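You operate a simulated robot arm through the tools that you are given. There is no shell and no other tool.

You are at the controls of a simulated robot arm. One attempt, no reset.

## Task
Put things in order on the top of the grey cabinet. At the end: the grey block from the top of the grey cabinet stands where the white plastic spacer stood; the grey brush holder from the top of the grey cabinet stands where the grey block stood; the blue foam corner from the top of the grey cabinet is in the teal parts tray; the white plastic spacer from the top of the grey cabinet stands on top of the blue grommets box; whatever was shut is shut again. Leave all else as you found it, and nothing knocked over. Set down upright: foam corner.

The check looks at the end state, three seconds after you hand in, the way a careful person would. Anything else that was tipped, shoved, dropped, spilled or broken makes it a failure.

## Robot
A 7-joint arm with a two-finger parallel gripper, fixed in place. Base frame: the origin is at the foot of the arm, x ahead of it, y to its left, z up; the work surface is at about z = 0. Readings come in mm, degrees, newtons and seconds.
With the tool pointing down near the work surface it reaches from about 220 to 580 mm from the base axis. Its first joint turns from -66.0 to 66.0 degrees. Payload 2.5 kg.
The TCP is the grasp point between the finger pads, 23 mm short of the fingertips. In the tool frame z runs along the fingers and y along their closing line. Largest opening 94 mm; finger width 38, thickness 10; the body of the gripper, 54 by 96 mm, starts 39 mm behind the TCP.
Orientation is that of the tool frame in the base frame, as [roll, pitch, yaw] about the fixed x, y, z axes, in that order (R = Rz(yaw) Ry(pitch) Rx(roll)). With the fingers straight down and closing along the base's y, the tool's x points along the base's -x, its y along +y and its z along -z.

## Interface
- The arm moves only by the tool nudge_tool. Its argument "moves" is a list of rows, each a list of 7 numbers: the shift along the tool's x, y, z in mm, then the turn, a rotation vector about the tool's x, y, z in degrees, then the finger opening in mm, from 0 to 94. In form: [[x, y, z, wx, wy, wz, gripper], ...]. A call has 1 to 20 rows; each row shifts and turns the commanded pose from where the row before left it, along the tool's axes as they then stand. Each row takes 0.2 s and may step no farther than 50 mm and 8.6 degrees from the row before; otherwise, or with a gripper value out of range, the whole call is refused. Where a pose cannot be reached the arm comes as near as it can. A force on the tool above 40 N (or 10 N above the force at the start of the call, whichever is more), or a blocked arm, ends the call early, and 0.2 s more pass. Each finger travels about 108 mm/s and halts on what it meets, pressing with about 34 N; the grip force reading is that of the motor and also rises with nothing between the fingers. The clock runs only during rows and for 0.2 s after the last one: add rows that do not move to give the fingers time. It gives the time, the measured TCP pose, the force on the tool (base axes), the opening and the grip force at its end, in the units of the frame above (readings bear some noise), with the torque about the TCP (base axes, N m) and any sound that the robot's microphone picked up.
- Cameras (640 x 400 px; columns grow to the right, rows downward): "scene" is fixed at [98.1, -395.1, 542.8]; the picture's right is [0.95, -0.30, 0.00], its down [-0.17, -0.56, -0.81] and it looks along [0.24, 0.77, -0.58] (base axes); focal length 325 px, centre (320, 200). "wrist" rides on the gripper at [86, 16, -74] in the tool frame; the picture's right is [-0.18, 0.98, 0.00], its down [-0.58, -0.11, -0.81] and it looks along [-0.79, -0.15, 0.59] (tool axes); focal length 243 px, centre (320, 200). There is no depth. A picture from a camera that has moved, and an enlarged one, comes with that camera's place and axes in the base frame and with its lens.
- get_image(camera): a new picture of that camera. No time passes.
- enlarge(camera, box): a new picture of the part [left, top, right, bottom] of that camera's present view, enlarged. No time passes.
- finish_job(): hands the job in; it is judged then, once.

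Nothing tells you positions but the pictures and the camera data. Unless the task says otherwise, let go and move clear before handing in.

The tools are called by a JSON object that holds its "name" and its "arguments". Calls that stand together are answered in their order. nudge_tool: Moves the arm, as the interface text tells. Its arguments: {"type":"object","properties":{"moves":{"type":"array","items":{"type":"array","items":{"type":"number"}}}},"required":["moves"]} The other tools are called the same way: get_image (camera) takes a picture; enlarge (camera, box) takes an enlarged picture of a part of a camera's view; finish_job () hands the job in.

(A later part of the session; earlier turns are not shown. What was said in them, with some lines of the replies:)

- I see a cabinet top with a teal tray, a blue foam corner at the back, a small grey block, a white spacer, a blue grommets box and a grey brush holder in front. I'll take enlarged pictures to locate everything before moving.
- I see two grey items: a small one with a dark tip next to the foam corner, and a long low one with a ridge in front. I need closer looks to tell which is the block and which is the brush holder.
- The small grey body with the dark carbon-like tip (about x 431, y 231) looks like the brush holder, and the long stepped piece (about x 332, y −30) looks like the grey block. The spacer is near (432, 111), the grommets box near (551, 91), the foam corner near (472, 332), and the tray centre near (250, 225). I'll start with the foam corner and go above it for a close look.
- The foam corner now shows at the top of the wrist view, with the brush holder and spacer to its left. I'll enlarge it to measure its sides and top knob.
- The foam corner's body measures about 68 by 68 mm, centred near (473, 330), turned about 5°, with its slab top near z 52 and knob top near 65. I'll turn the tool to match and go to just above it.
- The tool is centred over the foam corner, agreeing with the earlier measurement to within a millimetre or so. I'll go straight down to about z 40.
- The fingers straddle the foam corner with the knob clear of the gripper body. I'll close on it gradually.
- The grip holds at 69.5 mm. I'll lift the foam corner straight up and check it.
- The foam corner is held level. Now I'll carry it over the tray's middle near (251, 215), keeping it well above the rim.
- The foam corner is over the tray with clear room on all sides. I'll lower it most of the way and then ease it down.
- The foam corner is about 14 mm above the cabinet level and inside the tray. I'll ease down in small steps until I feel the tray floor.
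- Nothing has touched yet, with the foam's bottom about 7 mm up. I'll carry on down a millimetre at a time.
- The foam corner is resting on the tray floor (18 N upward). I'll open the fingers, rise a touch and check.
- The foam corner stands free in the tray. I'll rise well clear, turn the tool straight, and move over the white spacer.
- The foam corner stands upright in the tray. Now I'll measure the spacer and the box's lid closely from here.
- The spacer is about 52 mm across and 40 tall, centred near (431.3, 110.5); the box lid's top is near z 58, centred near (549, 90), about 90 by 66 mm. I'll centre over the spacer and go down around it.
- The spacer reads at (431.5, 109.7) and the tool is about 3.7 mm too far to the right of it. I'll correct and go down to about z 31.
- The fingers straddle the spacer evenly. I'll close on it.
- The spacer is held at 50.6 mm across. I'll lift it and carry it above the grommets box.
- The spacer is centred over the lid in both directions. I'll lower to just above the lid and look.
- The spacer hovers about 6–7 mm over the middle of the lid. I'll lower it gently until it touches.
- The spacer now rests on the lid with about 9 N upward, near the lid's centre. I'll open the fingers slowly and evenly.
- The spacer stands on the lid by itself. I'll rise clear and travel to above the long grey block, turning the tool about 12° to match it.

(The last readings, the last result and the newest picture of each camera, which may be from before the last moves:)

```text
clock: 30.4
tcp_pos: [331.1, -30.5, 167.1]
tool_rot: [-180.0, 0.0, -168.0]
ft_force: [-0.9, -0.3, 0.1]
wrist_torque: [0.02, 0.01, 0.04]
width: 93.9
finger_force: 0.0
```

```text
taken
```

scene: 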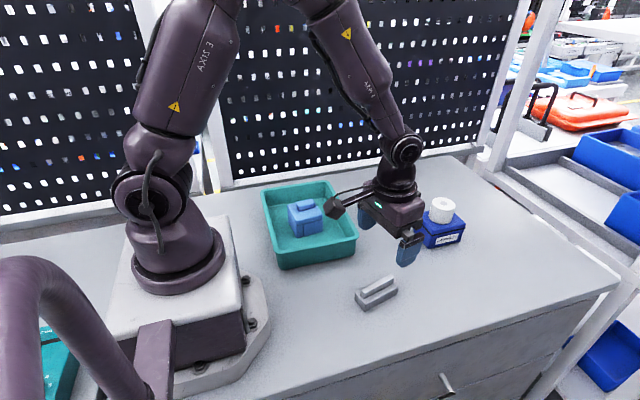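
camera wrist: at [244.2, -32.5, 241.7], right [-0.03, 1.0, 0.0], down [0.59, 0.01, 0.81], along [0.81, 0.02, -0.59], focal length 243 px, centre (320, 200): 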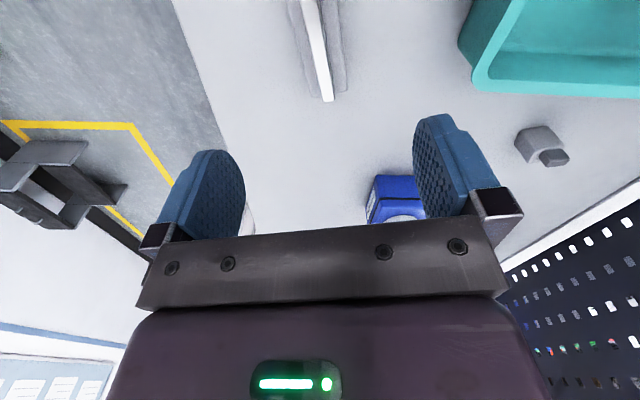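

The spacer stands on the box and the tool is above the grey block. I'll enlarge the block to refine its position and angle.

{"name": "enlarge", "arguments": {"camera": "wrist", "box": [260, 0, 400, 110]}}

{"name": "enlarge", "arguments": {"camera": "wrist", "box": [500, 100, 600, 180]}}

{"name": "enlarge", "arguments": {"camera": "scene", "box": [400, 185, 480, 255]}}

```text
3.64 times, centred on (330, 55) of wrist
camera zoom: at [244.2, -32.5, 241.7], right [-0.03, 1.0, 0.0], down [0.59, 0.01, 0.81], along [0.81, 0.02, -0.59], focal length 882 px, centre (284, 727)
```

zoom: 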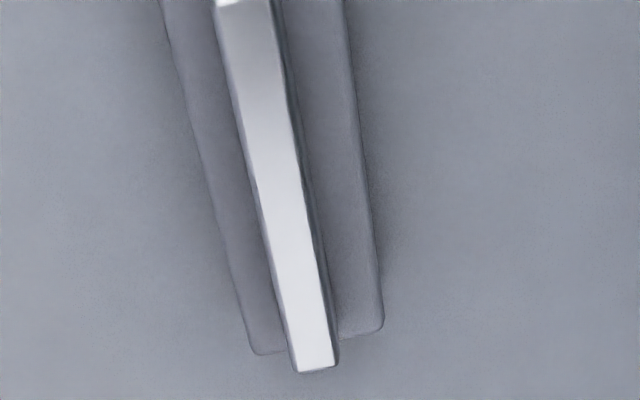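

```text
5.00 times, centred on (550, 140) of wrist
camera zoom: at [244.2, -32.5, 241.7], right [-0.03, 1.0, 0.0], down [0.59, 0.01, 0.81], along [0.81, 0.02, -0.59], focal length 1213 px, centre (-830, 500)
```

zoom: 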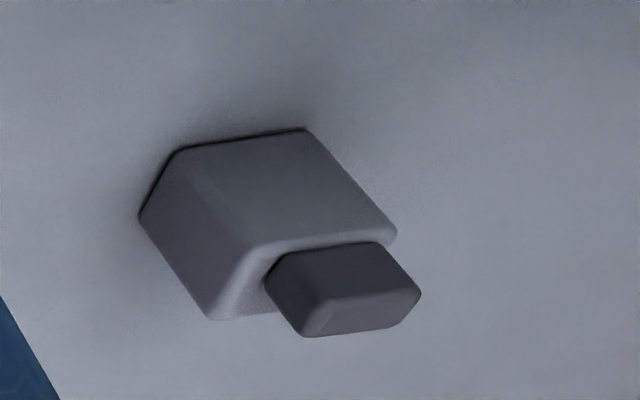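

```text
5.71 times, centred on (440, 220) of scene
camera zoom: at [98.1, -395.1, 542.8], right [0.95, -0.3, 0.0], down [-0.17, -0.56, -0.81], along [0.24, 0.77, -0.58], focal length 1857 px, centre (-366, 86)
```

zoom: 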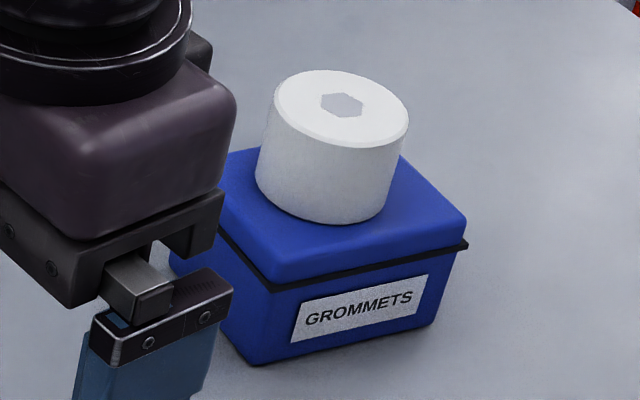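

The block is about 81 by 34 mm, centred near (333, −30), turned about 13°. I'll adjust slightly and go down to grip its body across the short side.

{"name": "nudge_tool", "arguments": {"moves": [[-1.5, 0, 0, 0, 0, -0.8, 80], [0, 0, 38, 0, 0, 0, 80], [0, 0, 38, 0, 0, 0, 80], [0, 0, 30, 0, 0, 0, 80], [0, 0, 20, 0, 0, 0, 80], [0, 0, 8, 0, 0, 0, 80], [0, 0, 0, 0, 0, 0, 80], [0, 0, 0, 0, 0, 0, 80]]}}

{"name": "get_image", "arguments": {"camera": "wrist"}}

{"name": "enlarge", "arguments": {"camera": "scene", "box": [320, 220, 440, 330]}}

```text
clock: 32.2
tcp_pos: [331.8, -31.2, 31.4]
tool_rot: [-179.9, 0.1, -167.2]
ft_force: [-0.9, 0.6, 0.3]
wrist_torque: [-0.01, -0.02, -0.02]
width: 80.0
finger_force: 0.0
```

```text
taken
camera wrist: at [244.9, -34.1, 106.5], right [-0.04, 1.0, 0.0], down [0.59, 0.02, 0.81], along [0.81, 0.03, -0.59], focal length 243 px, centre (320, 200)
```

wrist: 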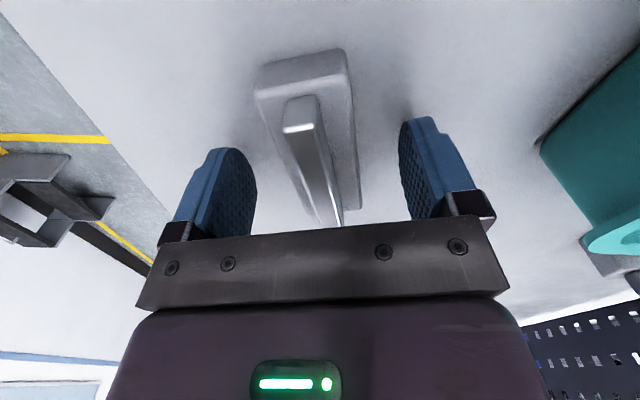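

```text
3.64 times, centred on (380, 275) of scene
camera zoom: at [98.1, -395.1, 542.8], right [0.95, -0.3, 0.0], down [-0.17, -0.56, -0.81], along [0.24, 0.77, -0.58], focal length 1182 px, centre (102, -73)
```

zoom: 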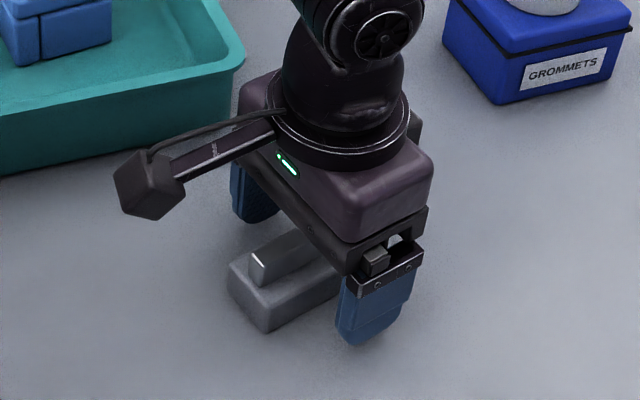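

The fingers are on both sides of the block's body. I'll go down 4 mm more and close on it gradually.

{"name": "nudge_tool", "arguments": {"moves": [[0, 0, 4, 0, 0, 0, 80], [0, 0, 0, 0, 0, 0, 66], [0, 0, 0, 0, 0, 0, 52], [0, 0, 0, 0, 0, 0, 42], [0, 0, 0, 0, 0, 0, 34], [0, 0, 0, 0, 0, 0, 26], [0, 0, 0, 0, 0, 0, 26], [0, 0, 0, 0, 0, 0, 26]]}}

{"name": "get_image", "arguments": {"camera": "wrist"}}

{"name": "enlarge", "arguments": {"camera": "scene", "box": [320, 220, 440, 330]}}

```text
clock: 34.0
tcp_pos: [331.7, -30.5, 25.8]
tool_rot: [-180.0, 0.0, -167.2]
ft_force: [0.1, -0.3, 0.6]
wrist_torque: [-0.02, 0.01, 0.0]
width: 35.4
finger_force: 34.4
```

```text
taken
camera wrist: at [245.1, -33.5, 102.1], right [-0.04, 1.0, 0.0], down [0.59, 0.02, 0.81], along [0.81, 0.03, -0.59], focal length 243 px, centre (320, 200)
```

wrist: 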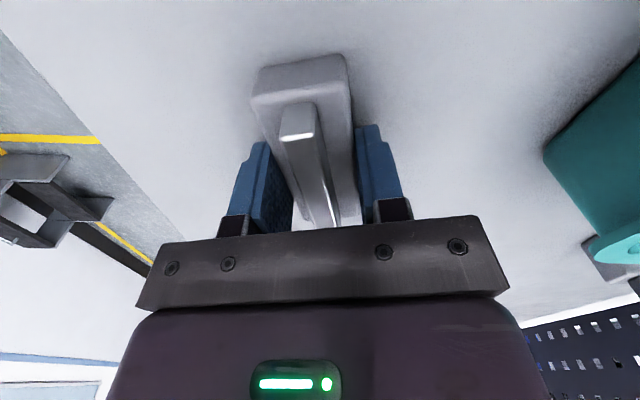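

```text
3.64 times, centred on (380, 275) of scene
camera zoom: at [98.1, -395.1, 542.8], right [0.95, -0.3, 0.0], down [-0.17, -0.56, -0.81], along [0.24, 0.77, -0.58], focal length 1182 px, centre (102, -73)
```

zoom: 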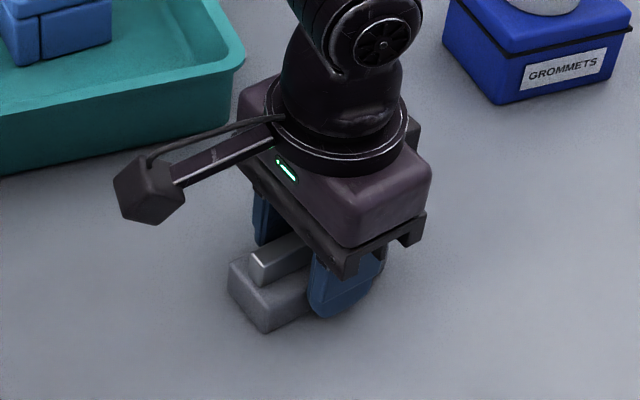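

The block is gripped across its 35 mm width. I'll lift it and carry it over to where the spacer stood, near (431.5, 110).

{"name": "nudge_tool", "arguments": {"moves": [[0, 0, -5, 0, 0, 0, 26], [0, 0, -12, 0, 0, 0, 26], [0, 0, -25, 0, 0, 0, 26], [0, 0, -25, 0, 0, 0, 26], [0, 0, -13, 0, 0, 0, 26], [-12.7, 11.5, 0, 0, 0, 0, 26], [-21.2, 19.1, 0, 0, 0, 0, 26], [-21.2, 19.1, 0, 0, 0, 0, 26], [-21.2, 19.1, 0, 0, 0, 0, 26], [-21.2, 19.1, 0, 0, 0, 0, 26], [-19, 17.1, 0, 0, 0, 0, 26], [-10.8, 9.7, 0, 0, 0, 0, 26], [0, 0, 0, 0, 0, 0, 26], [0, 0, 0, 0, 0, 0, 26]]}}

{"name": "get_image", "arguments": {"camera": "wrist"}}

{"name": "get_image", "arguments": {"camera": "scene"}}

```text
clock: 37.0
tcp_pos: [430.6, 110.4, 109.2]
tool_rot: [-180.0, 0.0, -167.2]
ft_force: [-0.8, -1.0, -1.5]
wrist_torque: [0.0, 0.02, -0.04]
width: 35.2
finger_force: 34.0
```

```text
taken
camera wrist: at [343.2, 107.6, 183.4], right [-0.04, 1.0, 0.0], down [0.59, 0.02, 0.81], along [0.81, 0.03, -0.59], focal length 243 px, centre (320, 200)
```

wrist: 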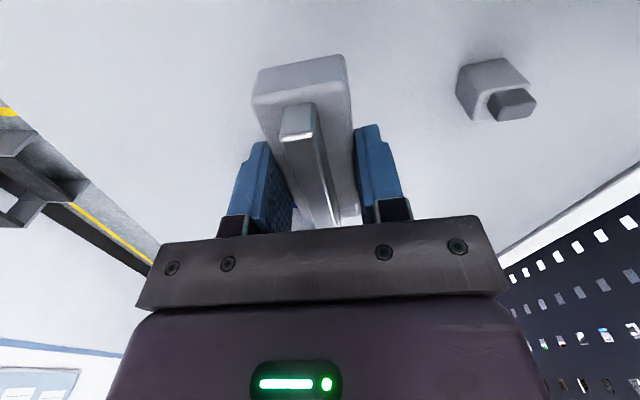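

```text
taken
```

scene: 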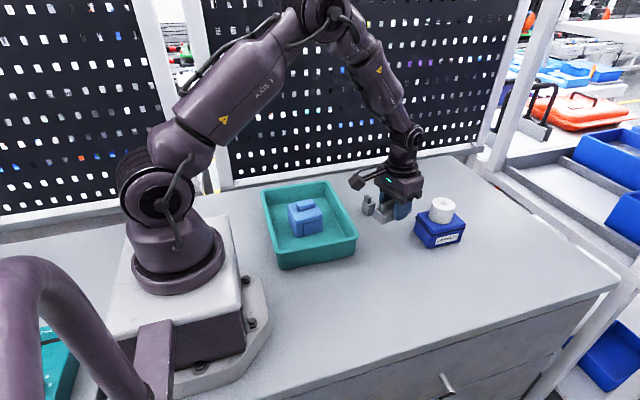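

The block is level above the spacer's old spot. I'll lower it to just above the surface, then touch down gently.

{"name": "nudge_tool", "arguments": {"moves": [[0, -0.5, 25, 0, 0, 0, 26], [0, 0, 25, 0, 0, 0, 26], [0, 0, 18, 0, 0, 0, 26], [0, 0, 8, 0, 0, 0, 26], [0, 0, 2.5, 0, 0, 0, 26], [0, 0, 0, 0, 0, 0, 26], [0, 0, 0, 0, 0, 0, 26]]}}

{"name": "enlarge", "arguments": {"camera": "scene", "box": [330, 150, 490, 270]}}

```text
clock: 38.6
tcp_pos: [432.0, 109.2, 28.5]
tool_rot: [-180.0, 0.1, -167.2]
ft_force: [-0.4, -0.4, -1.2]
wrist_torque: [0.03, -0.01, 0.0]
width: 35.4
finger_force: 33.9
```

```text
3.33 times, centred on (410, 210) of scene
camera zoom: at [98.1, -395.1, 542.8], right [0.95, -0.3, 0.0], down [-0.17, -0.56, -0.81], along [0.24, 0.77, -0.58], focal length 1083 px, centre (20, 167)
```

zoom: 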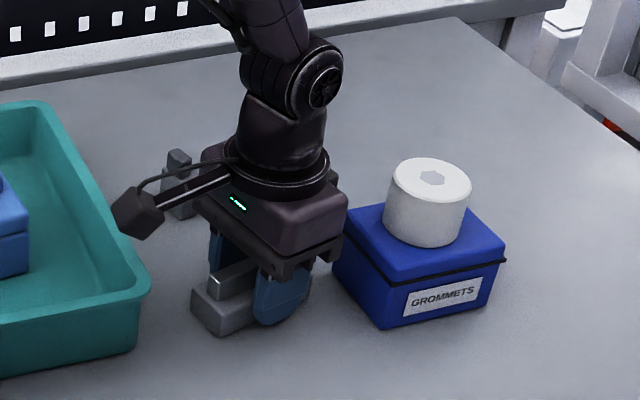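

{"name": "nudge_tool", "arguments": {"moves": [[0, 0, 0.8, 0, 0, 0, 26], [0, 0, 0.8, 0, 0, 0, 26], [0, 0, 0, 0, 0, 0, 26]]}}

```text
clock: 39.4
tcp_pos: [431.3, 110.7, 26.8]
tool_rot: [180.0, 0.0, -167.2]
ft_force: [0.0, 0.1, -0.1]
wrist_torque: [0.03, 0.03, -0.01]
width: 35.6
finger_force: 34.3
```

The block has not quite touched yet. I'll go on in half-millimetre steps.

{"name": "nudge_tool", "arguments": {"moves": [[0, 0, 0.6, 0, 0, 0, 26], [0, 0, 0, 0, 0, 0, 26]]}}

```text
clock: 40.0
tcp_pos: [431.5, 111.1, 27.4]
tool_rot: [-180.0, 0.1, -167.2]
ft_force: [-0.1, -0.4, 1.7]
wrist_torque: [0.01, -0.01, 0.01]
width: 35.5
finger_force: 33.4
```

{"name": "nudge_tool", "arguments": {"moves": [[0, 0, 0.6, 0, 0, 0, 26], [0, 0, 0, 0, 0, 0, 26]]}}

```text
clock: 40.6
tcp_pos: [431.7, 110.3, 27.3]
tool_rot: [-180.0, 0.1, -167.3]
ft_force: [0.5, -1.1, 0.1]
wrist_torque: [0.03, -0.06, -0.01]
width: 35.4
finger_force: 33.6
```

{"name": "nudge_tool", "arguments": {"moves": [[0, 0, 0.6, 0, 0, 0, 26], [0, 0, 0, 0, 0, 0, 26]]}}

```text
clock: 41.2
tcp_pos: [431.8, 110.2, 26.4]
tool_rot: [180.0, 0.0, -167.2]
ft_force: [-6.7, -2.2, 20.2]
wrist_torque: [-0.07, 0.23, -0.03]
width: 35.2
finger_force: 33.7
```

The block is now on the surface (20 N upward). I'll ease back slightly and open the fingers gently.

{"name": "nudge_tool", "arguments": {"moves": [[0, 0, -0.6, 0, 0, 0, 26], [0, 0, 0, 0, 0, 0, 38], [0, 0, 0, 0, 0, 0, 48], [0, 0, 0, 0, 0, 0, 62], [0, 0, 0, 0, 0, 0, 76], [0, 0, 0, 0, 0, 0, 80], [0, 0, 0, 0, 0, 0, 80]]}}

{"name": "get_image", "arguments": {"camera": "wrist"}}

```text
clock: 42.8
tcp_pos: [431.0, 111.5, 27.8]
tool_rot: [179.9, 0.0, -167.2]
ft_force: [0.3, 1.0, -0.2]
wrist_torque: [0.04, 0.01, -0.01]
width: 80.1
finger_force: 0.1
```

```text
taken
camera wrist: at [343.8, 107.1, 102.3], right [-0.04, 1.0, 0.0], down [0.59, 0.02, 0.81], along [0.81, 0.03, -0.59], focal length 243 px, centre (320, 200)
```

wrist: 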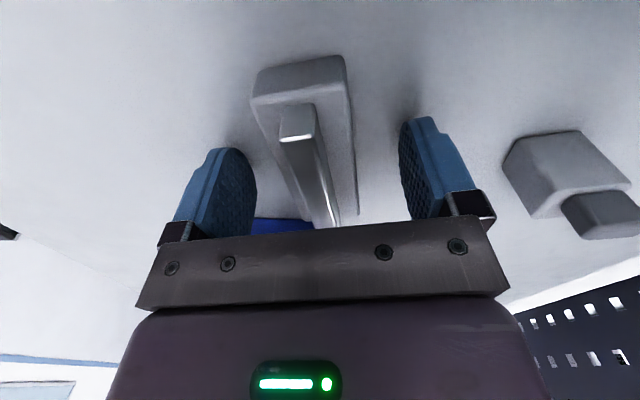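

The block stands free where the spacer was. I'll rise clear and move over the brush holder, which I take to be near (432, 231.5) at about 12.5°.

{"name": "nudge_tool", "arguments": {"moves": [[0, 0, -8, 0, 0, 0, 80], [0, 0, -30, 0, 0, 0, 80], [0, 0, -40, 0, 0, 0, 80], [0, 0, -40, 0, 0, 0, 80], [0, 0, -22, 0, 0, 0, 80], [-6.8, 29.4, 0, 0, 0, 0, 80], [-6.8, 29.4, 0, 0, 0, 0, 80], [-6.8, 29.4, 0, 0, 0, 0, 80], [-6.8, 29.4, 0, 0, 0, 0, 80], [0, 0, 0, 0, 0, 0, 80], [0, 0, 0, 0, 0, 0, 80]]}}

{"name": "get_image", "arguments": {"camera": "wrist"}}

{"name": "get_image", "arguments": {"camera": "scene"}}

{"name": "enlarge", "arguments": {"camera": "wrist", "box": [270, 0, 370, 80]}}

```text
clock: 45.2
tcp_pos: [432.0, 232.6, 164.5]
tool_rot: [-180.0, 0.0, -167.1]
ft_force: [-1.3, -0.6, -0.6]
wrist_torque: [0.02, -0.02, 0.0]
width: 80.0
finger_force: 0.0
```

```text
taken
camera wrist: at [344.2, 228.5, 240.1], right [-0.04, 1.0, 0.0], down [0.59, 0.02, 0.81], along [0.81, 0.03, -0.59], focal length 243 px, centre (320, 200)
```

wrist: 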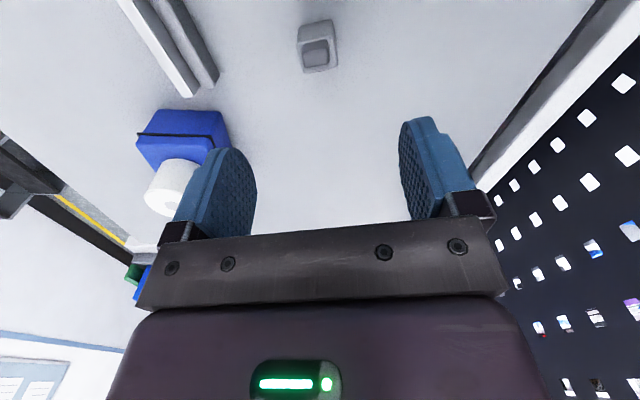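

```text
taken
```

scene: 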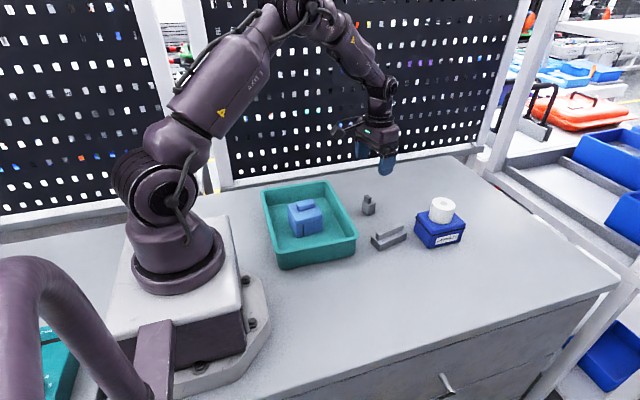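

```text
5.00 times, centred on (320, 40) of wrist
camera zoom: at [344.2, 228.5, 240.1], right [-0.04, 1.0, 0.0], down [0.59, 0.02, 0.81], along [0.81, 0.03, -0.59], focal length 1213 px, centre (320, 1000)
```

zoom: 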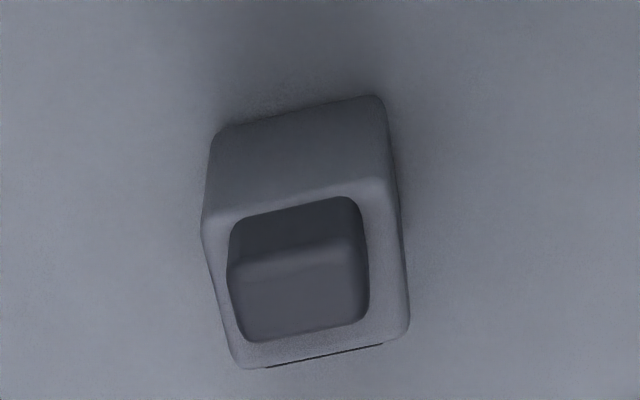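

The brush holder is about 22 by 28 mm, centred near (432.6, 230.1), and the tool is aligned with it. I'll shift 2 mm and go down.

{"name": "nudge_tool", "arguments": {"moves": [[-0.4, -2.1, 0, 0, 0, 0, 76], [0, 0, 38, 0, 0, 0, 76], [0, 0, 38, 0, 0, 0, 76], [0, 0, 30, 0, 0, 0, 76], [0, 0, 18, 0, 0, 0, 76], [0, 0, 8, 0, 0, 0, 76], [0, 0, 0, 0, 0, 0, 76], [0, 0, 0, 0, 0, 0, 76]]}}

{"name": "get_image", "arguments": {"camera": "wrist"}}

{"name": "enlarge", "arguments": {"camera": "scene", "box": [310, 130, 450, 260]}}

```text
clock: 47.0
tcp_pos: [432.6, 229.7, 36.6]
tool_rot: [180.0, 0.0, -167.2]
ft_force: [-0.1, 0.2, -0.3]
wrist_torque: [0.03, 0.03, 0.03]
width: 76.2
finger_force: 0.1
```

```text
taken
camera wrist: at [345.6, 225.9, 111.4], right [-0.04, 1.0, 0.0], down [0.59, 0.02, 0.81], along [0.81, 0.03, -0.59], focal length 243 px, centre (320, 200)
```

wrist: 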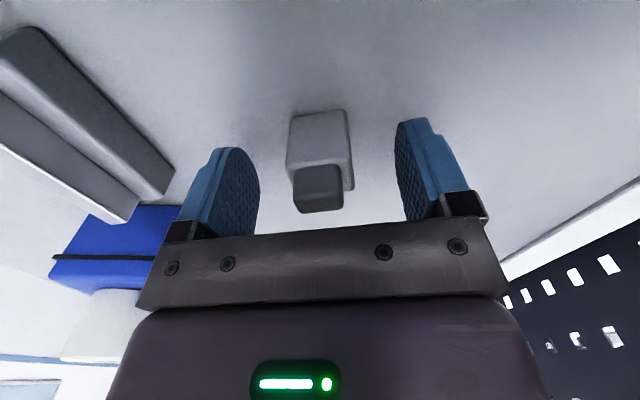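

```text
3.08 times, centred on (380, 195) of scene
camera zoom: at [98.1, -395.1, 542.8], right [0.95, -0.3, 0.0], down [-0.17, -0.56, -0.81], along [0.24, 0.77, -0.58], focal length 1000 px, centre (135, 215)
```

zoom: 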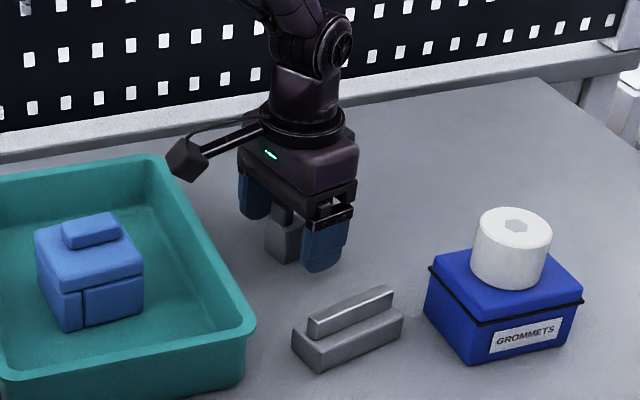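

The brush holder sits evenly between the fingers. I'll go down another 9 mm and close on it.

{"name": "nudge_tool", "arguments": {"moves": [[0, 0, 6, 0, 0, 0, 70], [0, 0, 3, 0, 0, 0, 60], [0, 0, 0, 0, 0, 0, 50], [0, 0, 0, 0, 0, 0, 40], [0, 0, 0, 0, 0, 0, 32], [0, 0, 0, 0, 0, 0, 26], [0, 0, 0, 0, 0, 0, 20], [0, 0, 0, 0, 0, 0, 20], [0, 0, 0, 0, 0, 0, 20]]}}

{"name": "get_image", "arguments": {"camera": "wrist"}}

{"name": "enlarge", "arguments": {"camera": "scene", "box": [310, 130, 450, 260]}}

```text
clock: 49.0
tcp_pos: [433.3, 230.0, 26.5]
tool_rot: [-179.9, 0.0, -167.2]
ft_force: [1.2, 0.8, -0.1]
wrist_torque: [-0.01, -0.02, 0.02]
width: 29.4
finger_force: 34.3
```

```text
taken
camera wrist: at [346.0, 226.3, 101.6], right [-0.04, 1.0, 0.0], down [0.59, 0.02, 0.81], along [0.81, 0.03, -0.59], focal length 243 px, centre (320, 200)
```

wrist: 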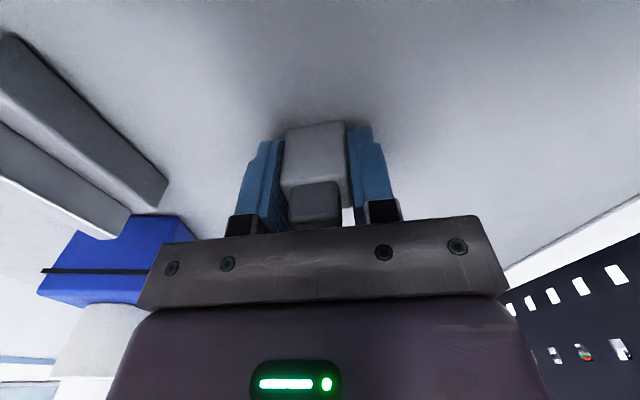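

```text
3.08 times, centred on (380, 195) of scene
camera zoom: at [98.1, -395.1, 542.8], right [0.95, -0.3, 0.0], down [-0.17, -0.56, -0.81], along [0.24, 0.77, -0.58], focal length 1000 px, centre (135, 215)
```

zoom: 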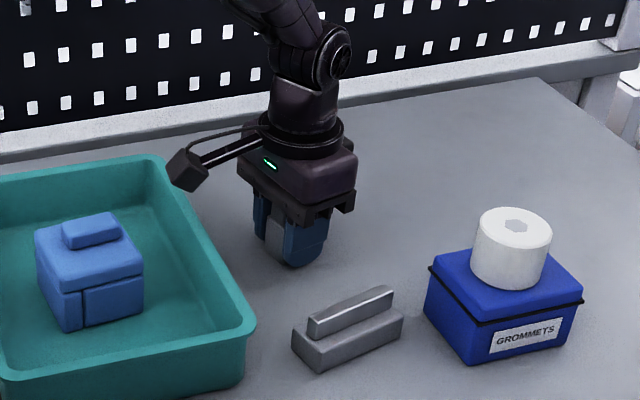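

The brush holder is held at 29 mm. I'll lift it high and carry it to the block's old place near (332.7, −30).

{"name": "nudge_tool", "arguments": {"moves": [[0, 0, -5, 0, 0, 0, 20], [0, 0, -12, 0, 0, 0, 20], [0, 0, -25, 0, 0, 0, 20], [0, 0, -35, 0, 0, 0, 20], [0, 0, -35, 0, 0, 0, 20], [0, 0, -18, 0, 0, 0, 20], [8.6, -12.9, 0, 0, 0, 0, 20], [17.2, -25.7, 0, 0, 0, 0, 20], [17.2, -25.7, 0, 0, 0, 0, 20], [17.2, -25.7, 0, 0, 0, 0, 20], [17.2, -25.7, 0, 0, 0, 0, 20], [17.2, -25.7, 0, 0, 0, 0, 20], [17.2, -25.7, 0, 0, 0, 0, 20], [17.2, -25.7, 0, 0, 0, 0, 20], [17.2, -25.7, 0, 0, 0, 0, 20], [8.9, -12.9, 0, 0, 0, 0, 20], [0, 0, 0, 0, 0, 0, 20], [0, 0, 0, 0, 0, 0, 20]]}}

{"name": "get_image", "arguments": {"camera": "wrist"}}

{"name": "get_image", "arguments": {"camera": "scene"}}

```text
clock: 52.8
tcp_pos: [330.9, -32.2, 156.6]
tool_rot: [-180.0, 0.0, -167.1]
ft_force: [-0.3, 0.0, -0.7]
wrist_torque: [0.03, -0.03, 0.0]
width: 29.4
finger_force: 33.9
```

```text
taken
camera wrist: at [244.4, -36.7, 231.7], right [-0.04, 1.0, 0.0], down [0.59, 0.02, 0.81], along [0.81, 0.03, -0.59], focal length 243 px, centre (320, 200)
```

wrist: 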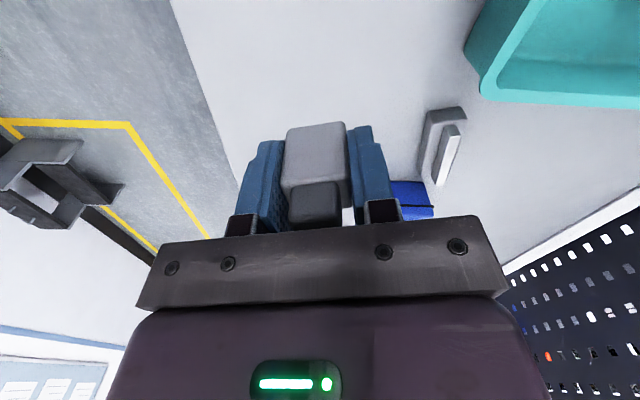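

```text
taken
```

scene: 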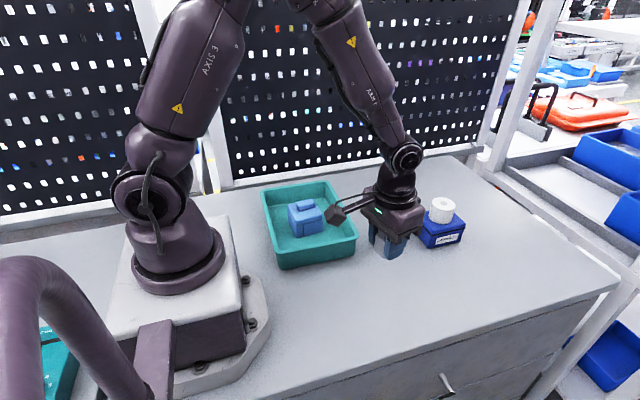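

The brush holder is over the block's old place, about 2–3 mm off. I'll correct that while lowering to just above the surface.

{"name": "nudge_tool", "arguments": {"moves": [[-2, 2.3, 20, 0, 0, 0, 20], [0, 0, 35, 0, 0, 0, 20], [0, 0, 32, 0, 0, 0, 20], [0, 0, 22, 0, 0, 0, 20], [0, 0, 10, 0, 0, 0, 20], [0, 0, 5, 0, 0, 0, 20], [0, 0, 0, 0, 0, 0, 20], [0, 0, 0, 0, 0, 0, 20]]}}

{"name": "enlarge", "arguments": {"camera": "scene", "box": [320, 220, 440, 330]}}

```text
clock: 54.6
tcp_pos: [334.8, -28.6, 31.2]
tool_rot: [179.9, 0.0, -167.2]
ft_force: [-0.6, 0.4, 0.3]
wrist_torque: [0.0, -0.03, 0.01]
width: 29.2
finger_force: 33.5
```

```text
3.64 times, centred on (380, 275) of scene
camera zoom: at [98.1, -395.1, 542.8], right [0.95, -0.3, 0.0], down [-0.17, -0.56, -0.81], along [0.24, 0.77, -0.58], focal length 1182 px, centre (102, -73)
```

zoom: 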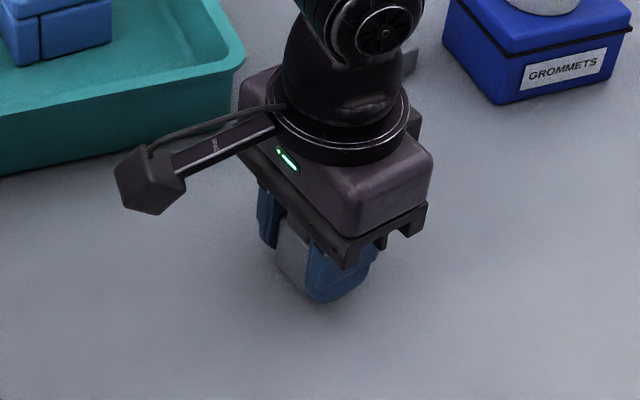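

{"name": "nudge_tool", "arguments": {"moves": [[0, -0.8, 1.5, 0, 0, 0, 20], [0, 0, 1, 0, 0, 0, 20], [0, 0, 0, 0, 0, 0, 20]]}}

{"name": "enlarge", "arguments": {"camera": "wrist", "box": [200, 60, 440, 240]}}

```text
clock: 55.4
tcp_pos: [332.2, -29.3, 29.1]
tool_rot: [-180.0, 0.0, -167.1]
ft_force: [0.4, 0.2, -0.4]
wrist_torque: [0.01, 0.0, 0.02]
width: 29.3
finger_force: 34.3
```

```text
2.22 times, centred on (320, 150) of wrist
camera zoom: at [246.0, -32.6, 104.1], right [-0.04, 1.0, 0.0], down [0.59, 0.02, 0.81], along [0.81, 0.03, -0.59], focal length 539 px, centre (320, 311)
```

zoom: 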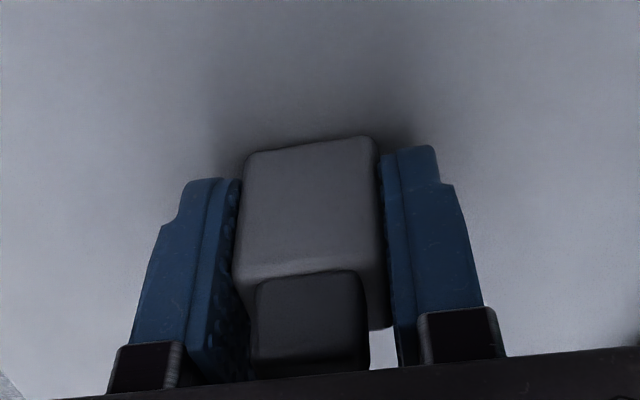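

The holder is upright and within about a millimetre of the block's old centre. I'll continue down in small steps until it touches.

{"name": "nudge_tool", "arguments": {"moves": [[0, -0.4, 0.8, 0, 0, 0, 20], [0, 0, 0.7, 0, 0, 0, 20], [0, 0, 0, 0, 0, 0, 20]]}}

```text
clock: 56.2
tcp_pos: [332.8, -29.2, 28.8]
tool_rot: [-179.9, 0.0, -167.2]
ft_force: [-0.4, 0.8, -0.8]
wrist_torque: [0.02, 0.01, 0.03]
width: 29.1
finger_force: 34.1
```

{"name": "nudge_tool", "arguments": {"moves": [[0, 0, 0.7, 0, 0, 0, 20], [0, 0, 0, 0, 0, 0, 20]]}}

```text
clock: 56.8
tcp_pos: [332.9, -29.5, 27.0]
tool_rot: [180.0, 0.0, -167.1]
ft_force: [-0.9, -0.8, -0.7]
wrist_torque: [0.01, 0.03, -0.03]
width: 29.3
finger_force: 33.6
```

{"name": "nudge_tool", "arguments": {"moves": [[0, 0, 0.6, 0, 0, 0, 20], [0, 0, 0, 0, 0, 0, 20]]}}

```text
clock: 57.4
tcp_pos: [333.2, -30.7, 26.2]
tool_rot: [-180.0, 0.0, -167.2]
ft_force: [-0.7, 0.4, -0.1]
wrist_torque: [0.0, 0.01, -0.02]
width: 29.4
finger_force: 33.8
```

{"name": "nudge_tool", "arguments": {"moves": [[0, 0, 0.6, 0, 0, 0, 20], [0, 0, 0, 0, 0, 0, 20]]}}

```text
clock: 58.0
tcp_pos: [333.2, -28.9, 26.6]
tool_rot: [180.0, 0.0, -167.3]
ft_force: [0.7, -0.8, 0.2]
wrist_torque: [0.0, 0.01, -0.03]
width: 29.4
finger_force: 33.5
```

{"name": "nudge_tool", "arguments": {"moves": [[0, 0, 0.6, 0, 0, 0, 20], [0, 0, 0, 0, 0, 0, 20]]}}

{"name": "enlarge", "arguments": {"camera": "scene", "box": [350, 260, 400, 310]}}

```text
clock: 58.6
tcp_pos: [334.0, -29.0, 25.6]
tool_rot: [-180.0, 0.0, -167.2]
ft_force: [-3.7, -1.3, 9.4]
wrist_torque: [-0.02, 0.1, 0.04]
width: 29.3
finger_force: 34.1
```

```text
8.00 times, centred on (375, 285) of scene
camera zoom: at [98.1, -395.1, 542.8], right [0.95, -0.3, 0.0], down [-0.17, -0.56, -0.81], along [0.24, 0.77, -0.58], focal length 2600 px, centre (-120, -480)
```

zoom: 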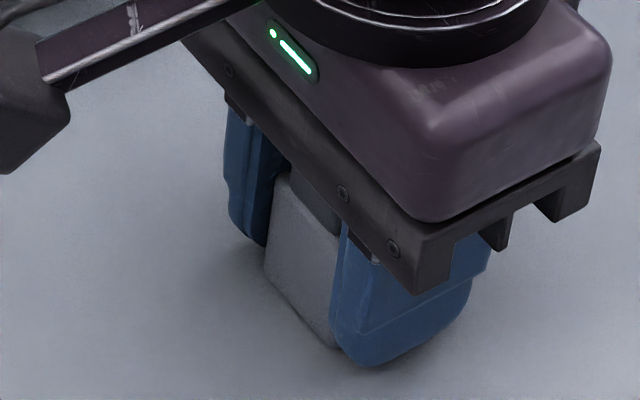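

The brush holder is touching the surface (9 N upward). I'll ease back a little and open slowly.

{"name": "nudge_tool", "arguments": {"moves": [[0, 0, -0.3, 0, 0, 0, 20], [0, 0, 0, 0, 0, 0, 32], [0, 0, 0, 0, 0, 0, 40], [0, 0, 0, 0, 0, 0, 52], [0, 0, 0, 0, 0, 0, 64], [0, 0, 0, 0, 0, 0, 76], [0, 0, 0, 0, 0, 0, 76]]}}

{"name": "get_image", "arguments": {"camera": "wrist"}}

```text
clock: 60.2
tcp_pos: [334.6, -30.1, 25.7]
tool_rot: [179.9, -0.1, -167.3]
ft_force: [-0.3, 0.4, 0.1]
wrist_torque: [-0.03, 0.02, 0.03]
width: 75.8
finger_force: 0.0
```

```text
taken
camera wrist: at [247.4, -32.4, 100.7], right [-0.04, 1.0, 0.0], down [0.59, 0.02, 0.81], along [0.81, 0.03, -0.59], focal length 243 px, centre (320, 200)
```

wrist: 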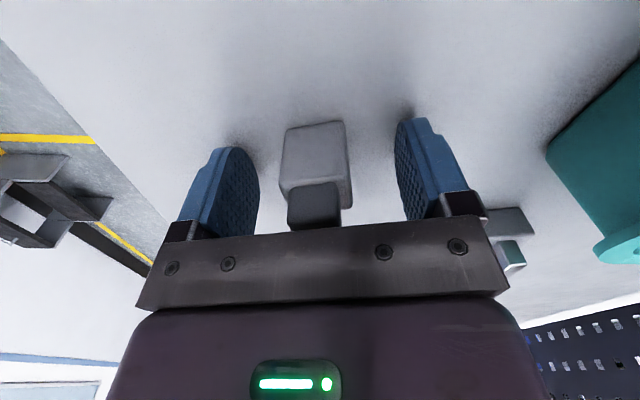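

The brush holder stands free. I'll rise straight up, well clear, and check everything.

{"name": "nudge_tool", "arguments": {"moves": [[0, 0, -6, 0, 0, 0, 76], [0, 0, -20, 0, 0, 0, 76], [0, 0, -35, 0, 0, 0, 76], [0, 0, -40, 0, 0, 0, 76], [0, 0, -40, 0, 0, 0, 76], [0, 0, -40, 0, 0, 0, 76], [0, 0, -40, 0, 0, 0, 76], [0, 0, -30, 0, 0, 0, 76], [0, 0, 0, 0, 0, 0, 76], [0, 0, 0, 0, 0, 0, 76]]}}

{"name": "get_image", "arguments": {"camera": "scene"}}

{"name": "get_image", "arguments": {"camera": "wrist"}}

{"name": "enlarge", "arguments": {"camera": "scene", "box": [346, 266, 406, 316]}}

{"name": "enlarge", "arguments": {"camera": "scene", "box": [330, 150, 490, 250]}}

{"name": "enlarge", "arguments": {"camera": "scene", "box": [240, 160, 400, 280]}}

```text
clock: 62.4
tcp_pos: [336.3, -29.8, 276.5]
tool_rot: [179.9, 0.0, -167.2]
ft_force: [0.0, -0.4, 0.5]
wrist_torque: [-0.03, -0.02, 0.01]
width: 75.8
finger_force: 0.0
```

```text
taken
```

scene: 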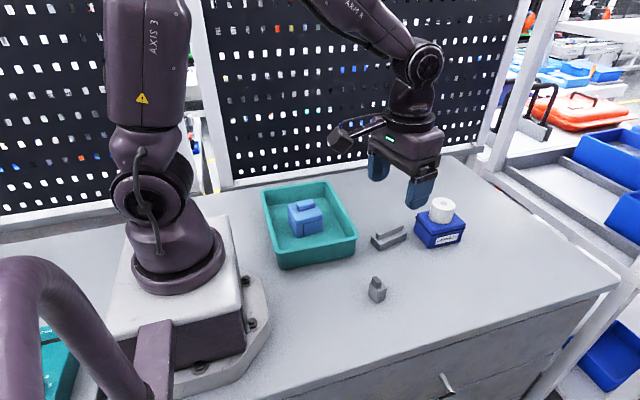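

```text
taken
camera wrist: at [248.7, -33.8, 352.1], right [-0.04, 1.0, 0.0], down [0.59, 0.02, 0.81], along [0.81, 0.03, -0.59], focal length 243 px, centre (320, 200)
```

wrist: 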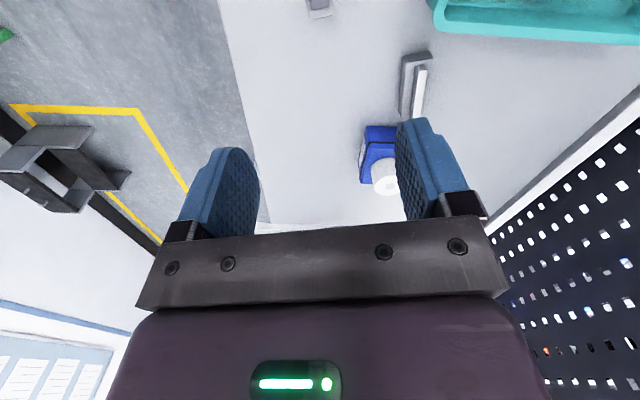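

```text
8.00 times, centred on (376, 291) of scene
camera zoom: at [98.1, -395.1, 542.8], right [0.95, -0.3, 0.0], down [-0.17, -0.56, -0.81], along [0.24, 0.77, -0.58], focal length 2600 px, centre (-128, -528)
```

zoom: 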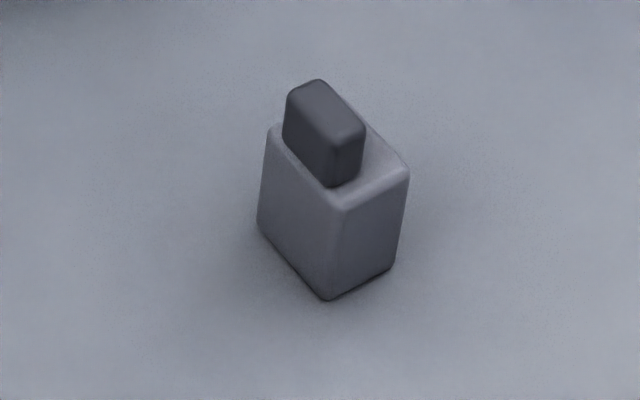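

```text
4.00 times, centred on (410, 200) of scene
camera zoom: at [98.1, -395.1, 542.8], right [0.95, -0.3, 0.0], down [-0.17, -0.56, -0.81], along [0.24, 0.77, -0.58], focal length 1300 px, centre (-40, 200)
```

zoom: 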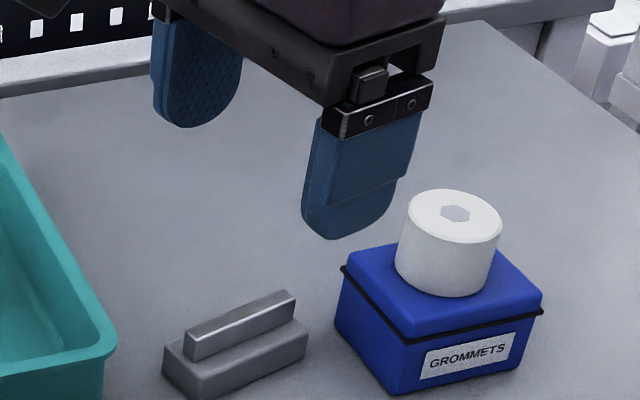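

```text
3.33 times, centred on (320, 220) of scene
camera zoom: at [98.1, -395.1, 542.8], right [0.95, -0.3, 0.0], down [-0.17, -0.56, -0.81], along [0.24, 0.77, -0.58], focal length 1083 px, centre (320, 133)
```

zoom: 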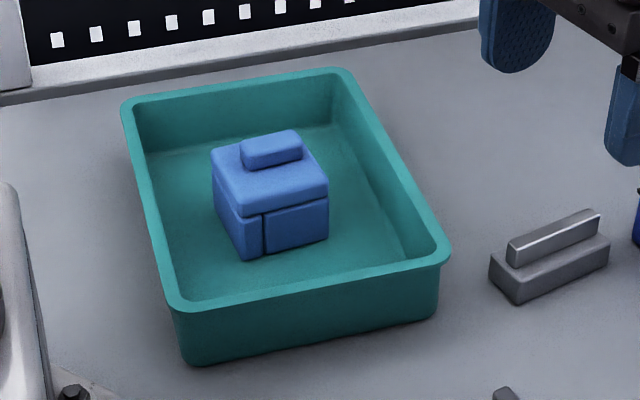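

All four items are where they belong. The foam corner is upright in the tray and the spacer is on the shut grommets box. The block and brush holder are each within a couple of millimetres of their target spots. The box and tray have not shifted and the arm is well clear, so I'm handing in.

{"name": "finish_job", "arguments": {}}

```text
The job is handed in.
```

All four pieces are moved, and I've handed the job in; I haven't seen the check's result. In the last pictures everything was standing, and the tray and grommets box hadn't shifted.

- **Blue foam corner:** upright near the middle of the teal parts tray.
- **White plastic spacer:** standing on the lid of the blue grommets box, close to the centre.
- **Grey block:** where the spacer stood, within about 2–3 mm by my measurement from the pictures.
- **Grey brush holder:** where the block stood, within about 1–2 mm.

No label told the two grey pieces apart, so I went by shape. I took the small piece with the dark tip as the brush holder and the long piece with the ridge as the block. If that is wrong, those two are in each other's places.

I opened nothing, so the grommets box is still shut. The arm let go and was well above the cabinet at the end.
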